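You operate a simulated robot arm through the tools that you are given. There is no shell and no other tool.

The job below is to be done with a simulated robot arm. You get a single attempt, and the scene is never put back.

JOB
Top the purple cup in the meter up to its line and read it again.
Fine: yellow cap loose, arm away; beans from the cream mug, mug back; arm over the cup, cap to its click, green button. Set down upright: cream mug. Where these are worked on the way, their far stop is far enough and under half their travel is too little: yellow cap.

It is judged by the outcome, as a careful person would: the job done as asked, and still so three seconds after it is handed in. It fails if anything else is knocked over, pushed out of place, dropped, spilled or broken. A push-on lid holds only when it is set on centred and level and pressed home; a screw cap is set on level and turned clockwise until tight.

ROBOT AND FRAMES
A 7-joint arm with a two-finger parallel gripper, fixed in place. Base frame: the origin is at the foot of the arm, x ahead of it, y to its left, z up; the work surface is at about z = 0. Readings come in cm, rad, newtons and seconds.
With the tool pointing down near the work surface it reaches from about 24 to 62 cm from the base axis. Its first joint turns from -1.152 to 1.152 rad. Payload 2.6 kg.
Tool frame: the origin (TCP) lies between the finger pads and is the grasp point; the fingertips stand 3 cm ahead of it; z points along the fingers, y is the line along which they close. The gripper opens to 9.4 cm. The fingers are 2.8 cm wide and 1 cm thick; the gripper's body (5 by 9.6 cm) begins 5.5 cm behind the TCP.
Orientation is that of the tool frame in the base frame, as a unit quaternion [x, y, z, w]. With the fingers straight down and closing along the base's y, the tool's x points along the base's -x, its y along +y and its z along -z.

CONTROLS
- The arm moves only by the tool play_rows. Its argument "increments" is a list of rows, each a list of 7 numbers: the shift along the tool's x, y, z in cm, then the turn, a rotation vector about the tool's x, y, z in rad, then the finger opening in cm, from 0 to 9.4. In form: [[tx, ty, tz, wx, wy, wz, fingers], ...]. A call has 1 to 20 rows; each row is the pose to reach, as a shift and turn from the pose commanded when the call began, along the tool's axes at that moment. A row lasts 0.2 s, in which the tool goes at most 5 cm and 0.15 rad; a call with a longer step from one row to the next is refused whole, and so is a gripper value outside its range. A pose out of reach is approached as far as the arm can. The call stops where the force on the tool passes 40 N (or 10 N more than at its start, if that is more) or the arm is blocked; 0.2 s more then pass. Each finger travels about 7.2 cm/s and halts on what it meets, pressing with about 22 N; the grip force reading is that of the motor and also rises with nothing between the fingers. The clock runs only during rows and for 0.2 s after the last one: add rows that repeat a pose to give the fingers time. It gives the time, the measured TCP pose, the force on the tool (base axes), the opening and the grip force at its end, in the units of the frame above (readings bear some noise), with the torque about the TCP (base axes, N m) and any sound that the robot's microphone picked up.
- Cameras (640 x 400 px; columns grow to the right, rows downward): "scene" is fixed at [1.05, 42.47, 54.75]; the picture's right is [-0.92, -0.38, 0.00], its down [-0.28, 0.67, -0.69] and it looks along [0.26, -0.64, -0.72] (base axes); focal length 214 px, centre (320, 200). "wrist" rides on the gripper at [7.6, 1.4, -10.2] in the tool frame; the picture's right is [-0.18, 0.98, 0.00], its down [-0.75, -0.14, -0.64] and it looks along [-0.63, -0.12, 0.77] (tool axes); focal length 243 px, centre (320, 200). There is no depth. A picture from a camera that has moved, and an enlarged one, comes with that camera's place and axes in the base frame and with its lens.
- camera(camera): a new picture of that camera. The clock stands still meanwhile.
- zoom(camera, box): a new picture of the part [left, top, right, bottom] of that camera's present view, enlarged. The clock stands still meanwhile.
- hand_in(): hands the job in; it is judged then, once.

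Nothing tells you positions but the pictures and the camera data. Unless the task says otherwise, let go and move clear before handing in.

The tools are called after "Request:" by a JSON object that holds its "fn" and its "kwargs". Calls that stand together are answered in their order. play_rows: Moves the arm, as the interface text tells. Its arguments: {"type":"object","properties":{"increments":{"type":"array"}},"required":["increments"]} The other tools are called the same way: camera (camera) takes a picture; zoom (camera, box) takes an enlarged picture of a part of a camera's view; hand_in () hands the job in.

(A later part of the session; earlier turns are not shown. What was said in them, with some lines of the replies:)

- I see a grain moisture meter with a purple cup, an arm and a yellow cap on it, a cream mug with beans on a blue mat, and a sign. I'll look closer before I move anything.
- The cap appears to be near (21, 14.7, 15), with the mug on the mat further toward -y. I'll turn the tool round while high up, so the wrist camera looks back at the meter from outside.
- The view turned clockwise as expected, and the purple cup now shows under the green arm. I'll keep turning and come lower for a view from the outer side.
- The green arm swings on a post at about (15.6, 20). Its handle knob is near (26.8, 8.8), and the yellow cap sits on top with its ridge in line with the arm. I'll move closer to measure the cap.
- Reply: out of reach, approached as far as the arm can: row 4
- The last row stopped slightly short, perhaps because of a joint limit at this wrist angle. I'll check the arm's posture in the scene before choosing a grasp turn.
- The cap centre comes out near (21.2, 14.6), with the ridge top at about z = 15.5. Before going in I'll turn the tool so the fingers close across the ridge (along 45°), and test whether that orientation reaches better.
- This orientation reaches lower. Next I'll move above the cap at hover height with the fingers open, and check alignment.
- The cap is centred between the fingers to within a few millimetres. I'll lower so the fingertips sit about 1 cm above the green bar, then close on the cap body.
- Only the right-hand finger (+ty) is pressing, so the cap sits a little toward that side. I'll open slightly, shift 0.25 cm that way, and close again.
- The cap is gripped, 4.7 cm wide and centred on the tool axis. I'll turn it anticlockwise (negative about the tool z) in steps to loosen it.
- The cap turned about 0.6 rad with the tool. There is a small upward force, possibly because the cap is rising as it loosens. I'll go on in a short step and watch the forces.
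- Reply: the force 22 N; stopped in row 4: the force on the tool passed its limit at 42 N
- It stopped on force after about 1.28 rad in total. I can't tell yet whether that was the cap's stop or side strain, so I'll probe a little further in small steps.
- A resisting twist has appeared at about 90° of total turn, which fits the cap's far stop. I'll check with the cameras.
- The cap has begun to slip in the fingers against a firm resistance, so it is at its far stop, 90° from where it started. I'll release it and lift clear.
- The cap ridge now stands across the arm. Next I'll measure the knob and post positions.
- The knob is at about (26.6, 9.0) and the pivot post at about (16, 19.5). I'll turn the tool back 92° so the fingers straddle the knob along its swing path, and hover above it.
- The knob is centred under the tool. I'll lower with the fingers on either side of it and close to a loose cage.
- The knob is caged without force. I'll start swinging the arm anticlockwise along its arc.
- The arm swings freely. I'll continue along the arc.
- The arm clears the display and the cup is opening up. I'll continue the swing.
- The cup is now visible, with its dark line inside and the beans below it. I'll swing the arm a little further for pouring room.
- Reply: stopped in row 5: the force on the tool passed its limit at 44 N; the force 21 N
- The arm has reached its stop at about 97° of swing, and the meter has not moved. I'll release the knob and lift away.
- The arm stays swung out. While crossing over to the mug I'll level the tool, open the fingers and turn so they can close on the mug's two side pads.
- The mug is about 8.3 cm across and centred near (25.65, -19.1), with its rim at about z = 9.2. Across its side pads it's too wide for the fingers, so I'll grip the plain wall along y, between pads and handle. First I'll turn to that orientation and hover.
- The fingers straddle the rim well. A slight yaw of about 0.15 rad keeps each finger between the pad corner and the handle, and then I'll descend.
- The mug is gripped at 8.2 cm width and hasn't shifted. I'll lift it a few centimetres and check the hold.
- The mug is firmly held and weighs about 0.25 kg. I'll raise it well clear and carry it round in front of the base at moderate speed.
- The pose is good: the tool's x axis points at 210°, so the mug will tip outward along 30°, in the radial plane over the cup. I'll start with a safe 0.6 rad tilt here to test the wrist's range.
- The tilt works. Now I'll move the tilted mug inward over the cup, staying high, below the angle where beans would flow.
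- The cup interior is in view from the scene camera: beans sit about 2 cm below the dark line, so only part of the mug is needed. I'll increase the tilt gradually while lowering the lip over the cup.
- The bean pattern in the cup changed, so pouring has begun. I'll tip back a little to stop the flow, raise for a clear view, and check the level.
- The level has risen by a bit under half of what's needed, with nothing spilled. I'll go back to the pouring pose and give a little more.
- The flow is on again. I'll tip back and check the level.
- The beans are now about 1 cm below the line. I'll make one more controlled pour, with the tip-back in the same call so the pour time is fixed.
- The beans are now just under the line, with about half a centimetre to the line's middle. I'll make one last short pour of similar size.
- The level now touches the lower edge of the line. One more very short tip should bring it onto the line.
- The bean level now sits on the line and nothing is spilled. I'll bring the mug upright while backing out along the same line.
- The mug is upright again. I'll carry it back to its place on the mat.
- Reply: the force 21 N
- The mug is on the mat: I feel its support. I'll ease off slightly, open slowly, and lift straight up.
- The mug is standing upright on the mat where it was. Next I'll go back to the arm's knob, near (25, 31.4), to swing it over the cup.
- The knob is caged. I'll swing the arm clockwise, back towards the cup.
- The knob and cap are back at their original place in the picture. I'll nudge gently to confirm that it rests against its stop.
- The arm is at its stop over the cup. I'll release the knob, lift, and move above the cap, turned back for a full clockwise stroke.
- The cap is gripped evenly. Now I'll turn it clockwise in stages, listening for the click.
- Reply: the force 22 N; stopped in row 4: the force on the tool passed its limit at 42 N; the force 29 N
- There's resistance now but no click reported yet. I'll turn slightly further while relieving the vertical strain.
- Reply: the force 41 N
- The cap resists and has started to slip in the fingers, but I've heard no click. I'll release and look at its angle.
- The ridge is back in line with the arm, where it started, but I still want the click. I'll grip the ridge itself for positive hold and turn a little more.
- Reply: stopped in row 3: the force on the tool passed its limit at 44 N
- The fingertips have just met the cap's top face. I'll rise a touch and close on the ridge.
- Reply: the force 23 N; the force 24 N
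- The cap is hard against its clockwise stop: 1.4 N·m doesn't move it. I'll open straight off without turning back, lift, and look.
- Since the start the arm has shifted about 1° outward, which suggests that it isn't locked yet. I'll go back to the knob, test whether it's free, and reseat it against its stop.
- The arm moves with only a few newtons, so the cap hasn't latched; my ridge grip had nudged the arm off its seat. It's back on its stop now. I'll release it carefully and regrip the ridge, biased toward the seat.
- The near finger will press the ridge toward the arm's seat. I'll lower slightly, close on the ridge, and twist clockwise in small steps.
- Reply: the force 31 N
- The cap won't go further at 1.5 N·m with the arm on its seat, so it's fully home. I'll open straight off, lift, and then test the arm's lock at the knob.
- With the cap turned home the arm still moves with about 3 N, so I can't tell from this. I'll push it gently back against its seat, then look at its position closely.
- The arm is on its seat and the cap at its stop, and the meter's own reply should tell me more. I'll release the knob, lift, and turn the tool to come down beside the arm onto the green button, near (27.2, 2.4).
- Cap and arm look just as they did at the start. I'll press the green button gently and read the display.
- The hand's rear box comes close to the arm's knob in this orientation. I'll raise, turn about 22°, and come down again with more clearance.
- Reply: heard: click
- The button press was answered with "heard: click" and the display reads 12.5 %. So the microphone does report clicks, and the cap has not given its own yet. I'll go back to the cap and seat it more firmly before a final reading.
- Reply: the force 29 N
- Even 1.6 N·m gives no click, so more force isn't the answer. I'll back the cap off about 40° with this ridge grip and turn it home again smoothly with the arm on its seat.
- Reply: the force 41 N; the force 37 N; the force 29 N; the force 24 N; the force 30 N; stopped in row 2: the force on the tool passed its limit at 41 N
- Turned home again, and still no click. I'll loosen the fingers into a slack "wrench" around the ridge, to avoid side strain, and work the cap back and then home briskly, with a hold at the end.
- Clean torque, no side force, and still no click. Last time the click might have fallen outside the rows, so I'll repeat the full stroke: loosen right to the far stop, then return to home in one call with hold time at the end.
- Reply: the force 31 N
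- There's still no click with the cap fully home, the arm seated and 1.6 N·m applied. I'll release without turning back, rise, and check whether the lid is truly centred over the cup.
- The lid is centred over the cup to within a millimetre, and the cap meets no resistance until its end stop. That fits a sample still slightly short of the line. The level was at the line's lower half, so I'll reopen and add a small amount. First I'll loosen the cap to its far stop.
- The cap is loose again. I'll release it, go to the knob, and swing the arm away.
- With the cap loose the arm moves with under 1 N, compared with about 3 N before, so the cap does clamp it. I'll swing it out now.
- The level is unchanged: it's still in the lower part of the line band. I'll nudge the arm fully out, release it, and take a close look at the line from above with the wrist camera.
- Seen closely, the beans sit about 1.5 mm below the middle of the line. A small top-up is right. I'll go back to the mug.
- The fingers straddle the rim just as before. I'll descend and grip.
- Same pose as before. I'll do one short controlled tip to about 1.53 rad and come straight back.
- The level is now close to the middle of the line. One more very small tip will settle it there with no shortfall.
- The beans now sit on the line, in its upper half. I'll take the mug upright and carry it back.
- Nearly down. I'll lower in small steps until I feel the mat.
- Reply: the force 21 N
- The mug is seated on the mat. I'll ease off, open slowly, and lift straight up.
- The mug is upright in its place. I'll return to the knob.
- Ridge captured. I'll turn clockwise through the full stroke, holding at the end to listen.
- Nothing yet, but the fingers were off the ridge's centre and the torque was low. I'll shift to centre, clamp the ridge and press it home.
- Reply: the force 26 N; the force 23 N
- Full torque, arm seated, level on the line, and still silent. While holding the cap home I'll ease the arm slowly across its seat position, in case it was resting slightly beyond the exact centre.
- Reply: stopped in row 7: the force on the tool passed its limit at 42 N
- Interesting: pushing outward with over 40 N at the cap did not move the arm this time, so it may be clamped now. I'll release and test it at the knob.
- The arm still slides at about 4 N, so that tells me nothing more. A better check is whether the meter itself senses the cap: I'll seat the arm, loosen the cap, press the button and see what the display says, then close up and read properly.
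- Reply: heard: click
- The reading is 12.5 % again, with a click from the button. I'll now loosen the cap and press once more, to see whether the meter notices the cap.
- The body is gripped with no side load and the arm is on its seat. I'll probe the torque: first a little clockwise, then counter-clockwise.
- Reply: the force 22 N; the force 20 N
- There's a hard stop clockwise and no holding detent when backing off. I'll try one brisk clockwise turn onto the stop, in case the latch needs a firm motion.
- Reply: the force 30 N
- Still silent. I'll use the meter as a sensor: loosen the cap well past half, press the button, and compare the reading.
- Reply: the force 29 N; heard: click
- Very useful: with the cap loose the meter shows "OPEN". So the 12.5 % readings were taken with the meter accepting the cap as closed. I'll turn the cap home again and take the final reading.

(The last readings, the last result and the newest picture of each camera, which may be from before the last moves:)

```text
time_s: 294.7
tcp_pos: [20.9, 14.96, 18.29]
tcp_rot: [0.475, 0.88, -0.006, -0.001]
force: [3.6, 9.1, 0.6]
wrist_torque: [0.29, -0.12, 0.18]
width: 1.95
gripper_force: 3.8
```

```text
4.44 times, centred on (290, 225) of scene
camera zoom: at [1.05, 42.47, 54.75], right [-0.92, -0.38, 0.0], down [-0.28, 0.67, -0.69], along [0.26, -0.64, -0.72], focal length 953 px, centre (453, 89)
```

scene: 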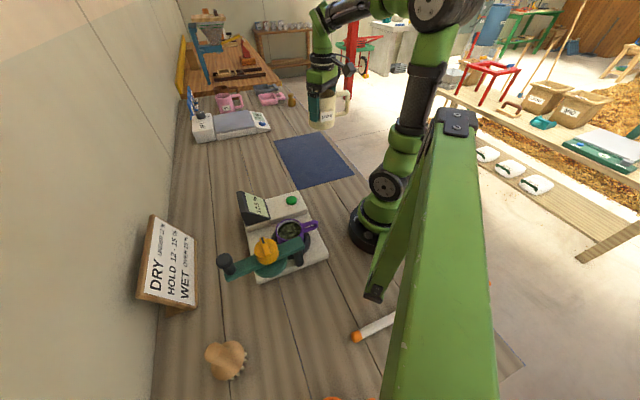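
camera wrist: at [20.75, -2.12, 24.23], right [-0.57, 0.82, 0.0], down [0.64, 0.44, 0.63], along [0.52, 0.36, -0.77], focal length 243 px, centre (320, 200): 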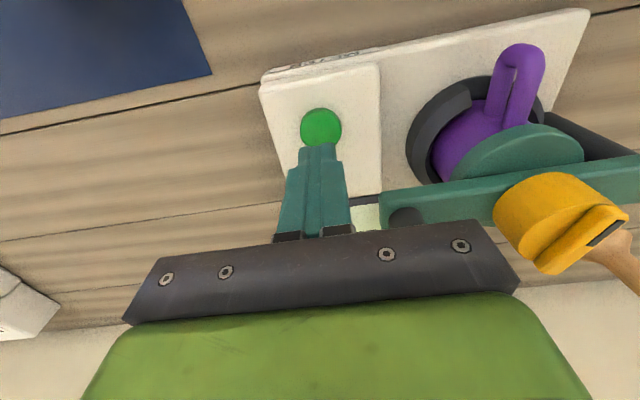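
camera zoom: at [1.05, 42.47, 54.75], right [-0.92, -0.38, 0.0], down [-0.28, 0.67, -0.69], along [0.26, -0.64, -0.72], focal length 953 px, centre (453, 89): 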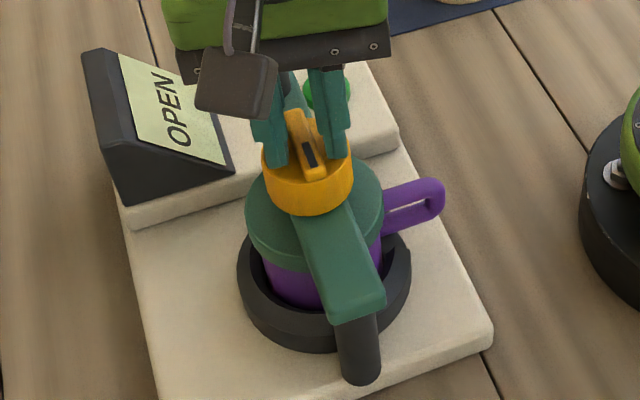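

Request:
{"fn": "play_rows", "kwargs": {"increments": [[0, 0.1, 0, 0, 0, -0.05, 1.8], [0, 0.18, 0, 0, 0, -0.08, 1.4], [0, 0.18, 0, 0, 0, -0.08, 0.6], [0, 0.18, 0, 0, 0, -0.08, 0.4], [0, 0.18, 0, 0, 0, -0.02, 0.4], [0, 0.18, 0, 0, 0, 0.03, 0.4], [0, 0.18, 0, 0, 0, 0.03, 0.4], [0, 0.18, 0, 0, 0, 0.03, 0.4], [0, 0.18, 0, 0, 0, 0.03, 0.4], [0, 0.18, 0, 0, 0, 0.03, 0.4]]}}

Request:
{"fn": "zoom", "kwargs": {"camera": "scene", "box": [250, 180, 330, 270]}}

```text
time_s: 296.9
tcp_pos: [21.04, 15.16, 18.22]
tcp_rot: [0.489, 0.872, -0.009, -0.002]
force: [-12.5, -21.2, 11.0]
wrist_torque: [-0.36, 0.06, 1.58]
width: 1.78
gripper_force: 45.3
```

```text
4.44 times, centred on (290, 225) of scene
camera zoom: at [1.05, 42.46, 54.76], right [-0.92, -0.38, 0.0], down [-0.28, 0.67, -0.69], along [0.26, -0.64, -0.72], focal length 953 px, centre (453, 89)
```

zoom: 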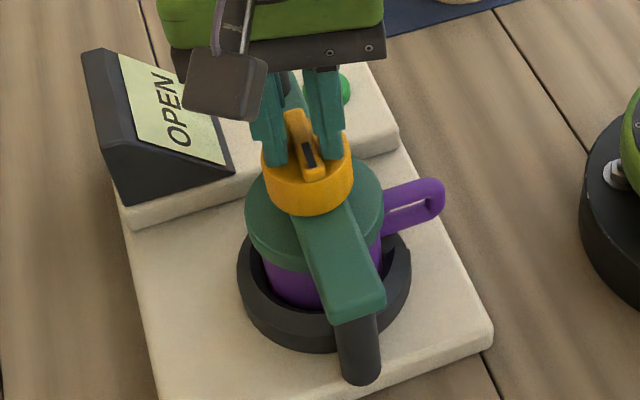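

Home with 1.6 N·m and the arm on its seat. I'll open straight off, lift, and go to the button for the final reading.

Request:
{"fn": "play_rows", "kwargs": {"increments": [[0, 0, 0, 0, 0, 0, 2.6], [0, 0, 0, 0, 0, 0, 3.8], [0, 0, 0, 0, 0, 0, 3.8], [0, 0, -3, 0, 0, 0, 3.8], [0, 0, -6.5, 0, 0, 0, 3.8], [-1.09, -0.11, -6.5, 0, 0, -0.139, 3], [-2.17, -0.22, -6.5, 0, 0, -0.278, 2], [-3.26, -0.34, -6.5, 0, 0, -0.417, 1], [-4.34, -0.45, -6.5, 0, 0, -0.556, 0], [-5.43, -0.56, -6.5, 0, 0, -0.695, 0], [-6.52, -0.67, -6.5, 0, 0, -0.834, 0], [-7.6, -0.79, -6.5, 0, 0, -0.973, 0], [-8.69, -0.9, -6.5, 0, 0, -1.112, 0], [-9.77, -1.01, -6.5, 0, 0, -1.251, 0], [-10.86, -1.12, -6.5, 0, 0, -1.39, 0], [-11.95, -1.24, -6.5, 0, 0, -1.529, 0], [-13.03, -1.35, -6.5, 0, 0, -1.668, 0], [-14.12, -1.46, -6.5, 0, 0, -1.807, 0], [-14.12, -1.46, -6.5, 0, 0, -1.807, 0]]}}

Request:
{"fn": "camera", "kwargs": {"camera": "wrist"}}

Request:
{"fn": "zoom", "kwargs": {"camera": "scene", "box": [250, 180, 330, 270]}}

```text
time_s: 300.9
tcp_pos: [27.33, 2.33, 24.85]
tcp_rot: [-0.384, 0.923, -0.003, -0.006]
force: [0.0, -0.1, 0.3]
wrist_torque: [0.0, 0.0, -0.03]
width: 0.02
gripper_force: 22.4
```

```text
taken
camera wrist: at [21.03, -2.08, 35.25], right [-0.57, 0.82, 0.0], down [0.64, 0.44, 0.63], along [0.52, 0.36, -0.77], focal length 243 px, centre (320, 200)
```

wrist: 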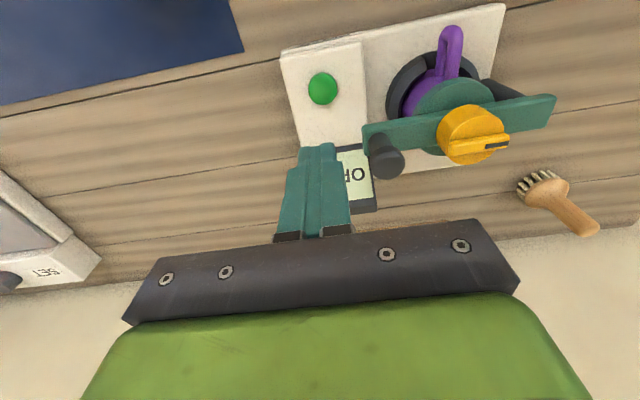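

```text
4.44 times, centred on (290, 225) of scene
camera zoom: at [1.05, 42.47, 54.75], right [-0.92, -0.38, 0.0], down [-0.28, 0.67, -0.69], along [0.26, -0.64, -0.72], focal length 953 px, centre (453, 89)
```

zoom: 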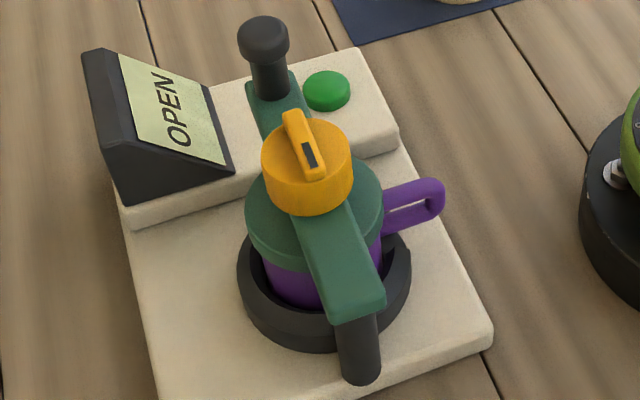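

Request:
{"fn": "play_rows", "kwargs": {"increments": [[0, 0, 4, 0, 0, 0, 0], [0, 0, 8, 0, 0, 0, 0], [0, 0, 12, 0, 0, 0, 0], [0, 0, 14.5, 0, 0, 0, 0], [0, 0, 15.4, 0, 0, 0, 0], [0, 0, 15.8, 0, 0, 0, 0], [0, 0, 16.1, 0, 0, 0, 0], [0, 0, 16.35, 0, 0, 0, 0]]}}

Request:
{"fn": "zoom", "kwargs": {"camera": "scene", "box": [230, 150, 330, 250]}}

```text
time_s: 302.7
tcp_pos: [27.32, 2.37, 8.53]
tcp_rot: [-0.383, 0.924, -0.003, -0.005]
force: [0.2, 2.0, 4.0]
wrist_torque: [0.08, -0.06, 0.05]
width: 0.0
gripper_force: 22.2
heard: click
```

```text
4.00 times, centred on (280, 200) of scene
camera zoom: at [1.05, 42.47, 54.75], right [-0.92, -0.38, 0.0], down [-0.28, 0.67, -0.69], along [0.26, -0.64, -0.72], focal length 858 px, centre (480, 200)
```

zoom: 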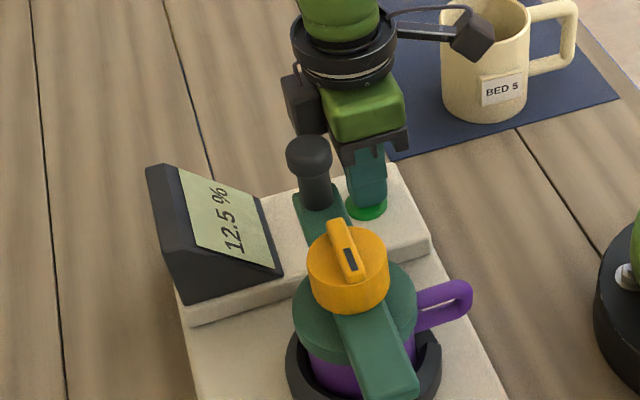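

The final reading is 12.5 %, taken with the meter accepting arm and cap as closed. I'll lift clear and give everything a last check.

Request:
{"fn": "play_rows", "kwargs": {"increments": [[0, 0, -2, 0, 0, 0, 0], [0, 0, -6, 0, 0, 0, 0], [0, 0, -10, 0, 0, 0, 0], [0, 0, -14, 0, 0, 0, 0], [0, 0, -18, 0, 0, 0, 2], [-4, 0, -21, 0, 0, 0, 4], [-8, 0, -23, 0, 0, 0, 4], [-8, 0, -23, 0, 0, 0, 4]]}}

Request:
{"fn": "camera", "kwargs": {"camera": "scene"}}

Request:
{"fn": "zoom", "kwargs": {"camera": "scene", "box": [250, 180, 330, 270]}}

Request:
{"fn": "zoom", "kwargs": {"camera": "scene", "box": [290, 120, 360, 190]}}

```text
time_s: 304.5
tcp_pos: [33.19, 7.93, 31.13]
tcp_rot: [-0.383, 0.924, -0.002, -0.006]
force: [0.0, -0.2, 0.1]
wrist_torque: [-0.01, 0.01, 0.04]
width: 3.98
gripper_force: 0.1
```

```text
taken
```

scene: 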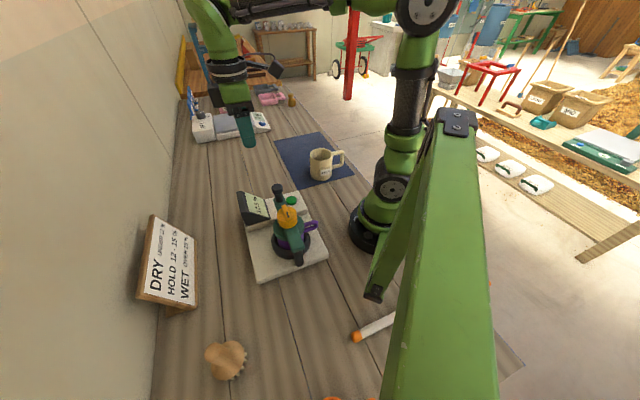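

```text
4.44 times, centred on (290, 225) of scene
camera zoom: at [1.05, 42.47, 54.75], right [-0.92, -0.38, 0.0], down [-0.28, 0.67, -0.69], along [0.26, -0.64, -0.72], focal length 953 px, centre (453, 89)
```

zoom: 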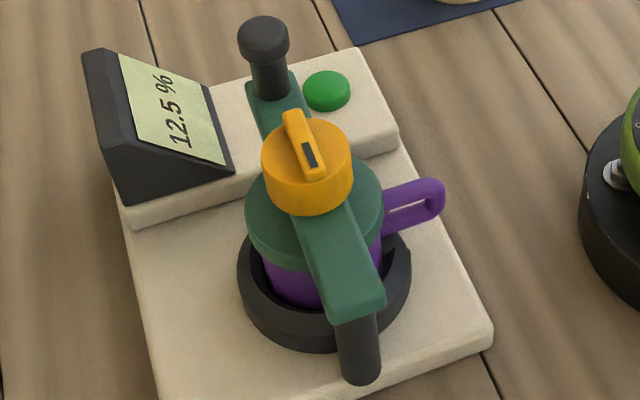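

```text
5.71 times, centred on (325, 155) of scene
camera zoom: at [1.05, 42.47, 54.75], right [-0.92, -0.38, 0.0], down [-0.28, 0.67, -0.69], along [0.26, -0.64, -0.72], focal length 1226 px, centre (291, 457)
```

zoom: 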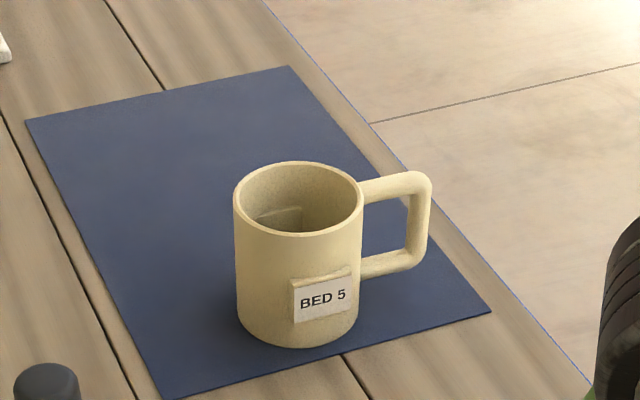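

The meter stands with the cup filled to its line, the arm over it, the cap turned home, and a fresh reading of 12.5 %. The mug is upright on its mat, nothing is spilled, and the gripper is clear. The cap's own click was never reported, but the meter showed "OPEN" when the cap was loose and a reading when it was home. Handing in.

Request:
{"fn": "hand_in", "kwargs": {}}

```text
The job is handed in.
```

I topped the purple cup up to its line and took a fresh reading of **12.5 %**. I never heard a click from the cap itself, so I can't say for certain that it latched.

- **Cap:** I turned it clockwise to its hard stop with the arm over the cup, and pressed it home firmly several times. The microphone only ever reported the green button's click. The arm could also still be pushed aside with about 4 N while the cap was home.
- **Meter check:** As a test I pressed the button with the cap loose, and the display showed "OPEN". With the cap turned home again it showed 12.5 %, so the meter treats it as closed.
- **Fill:** I poured in two sessions. After the first, the beans were slightly low on the line, so I reopened the meter and added a little more. They now sit in the upper half of the line. I saw no beans spilled.
- **Mug:** The cream mug is upright, back in its place on the mat.
- **Everything else:** The meter and cup look unmoved. The gripper is empty and clear.
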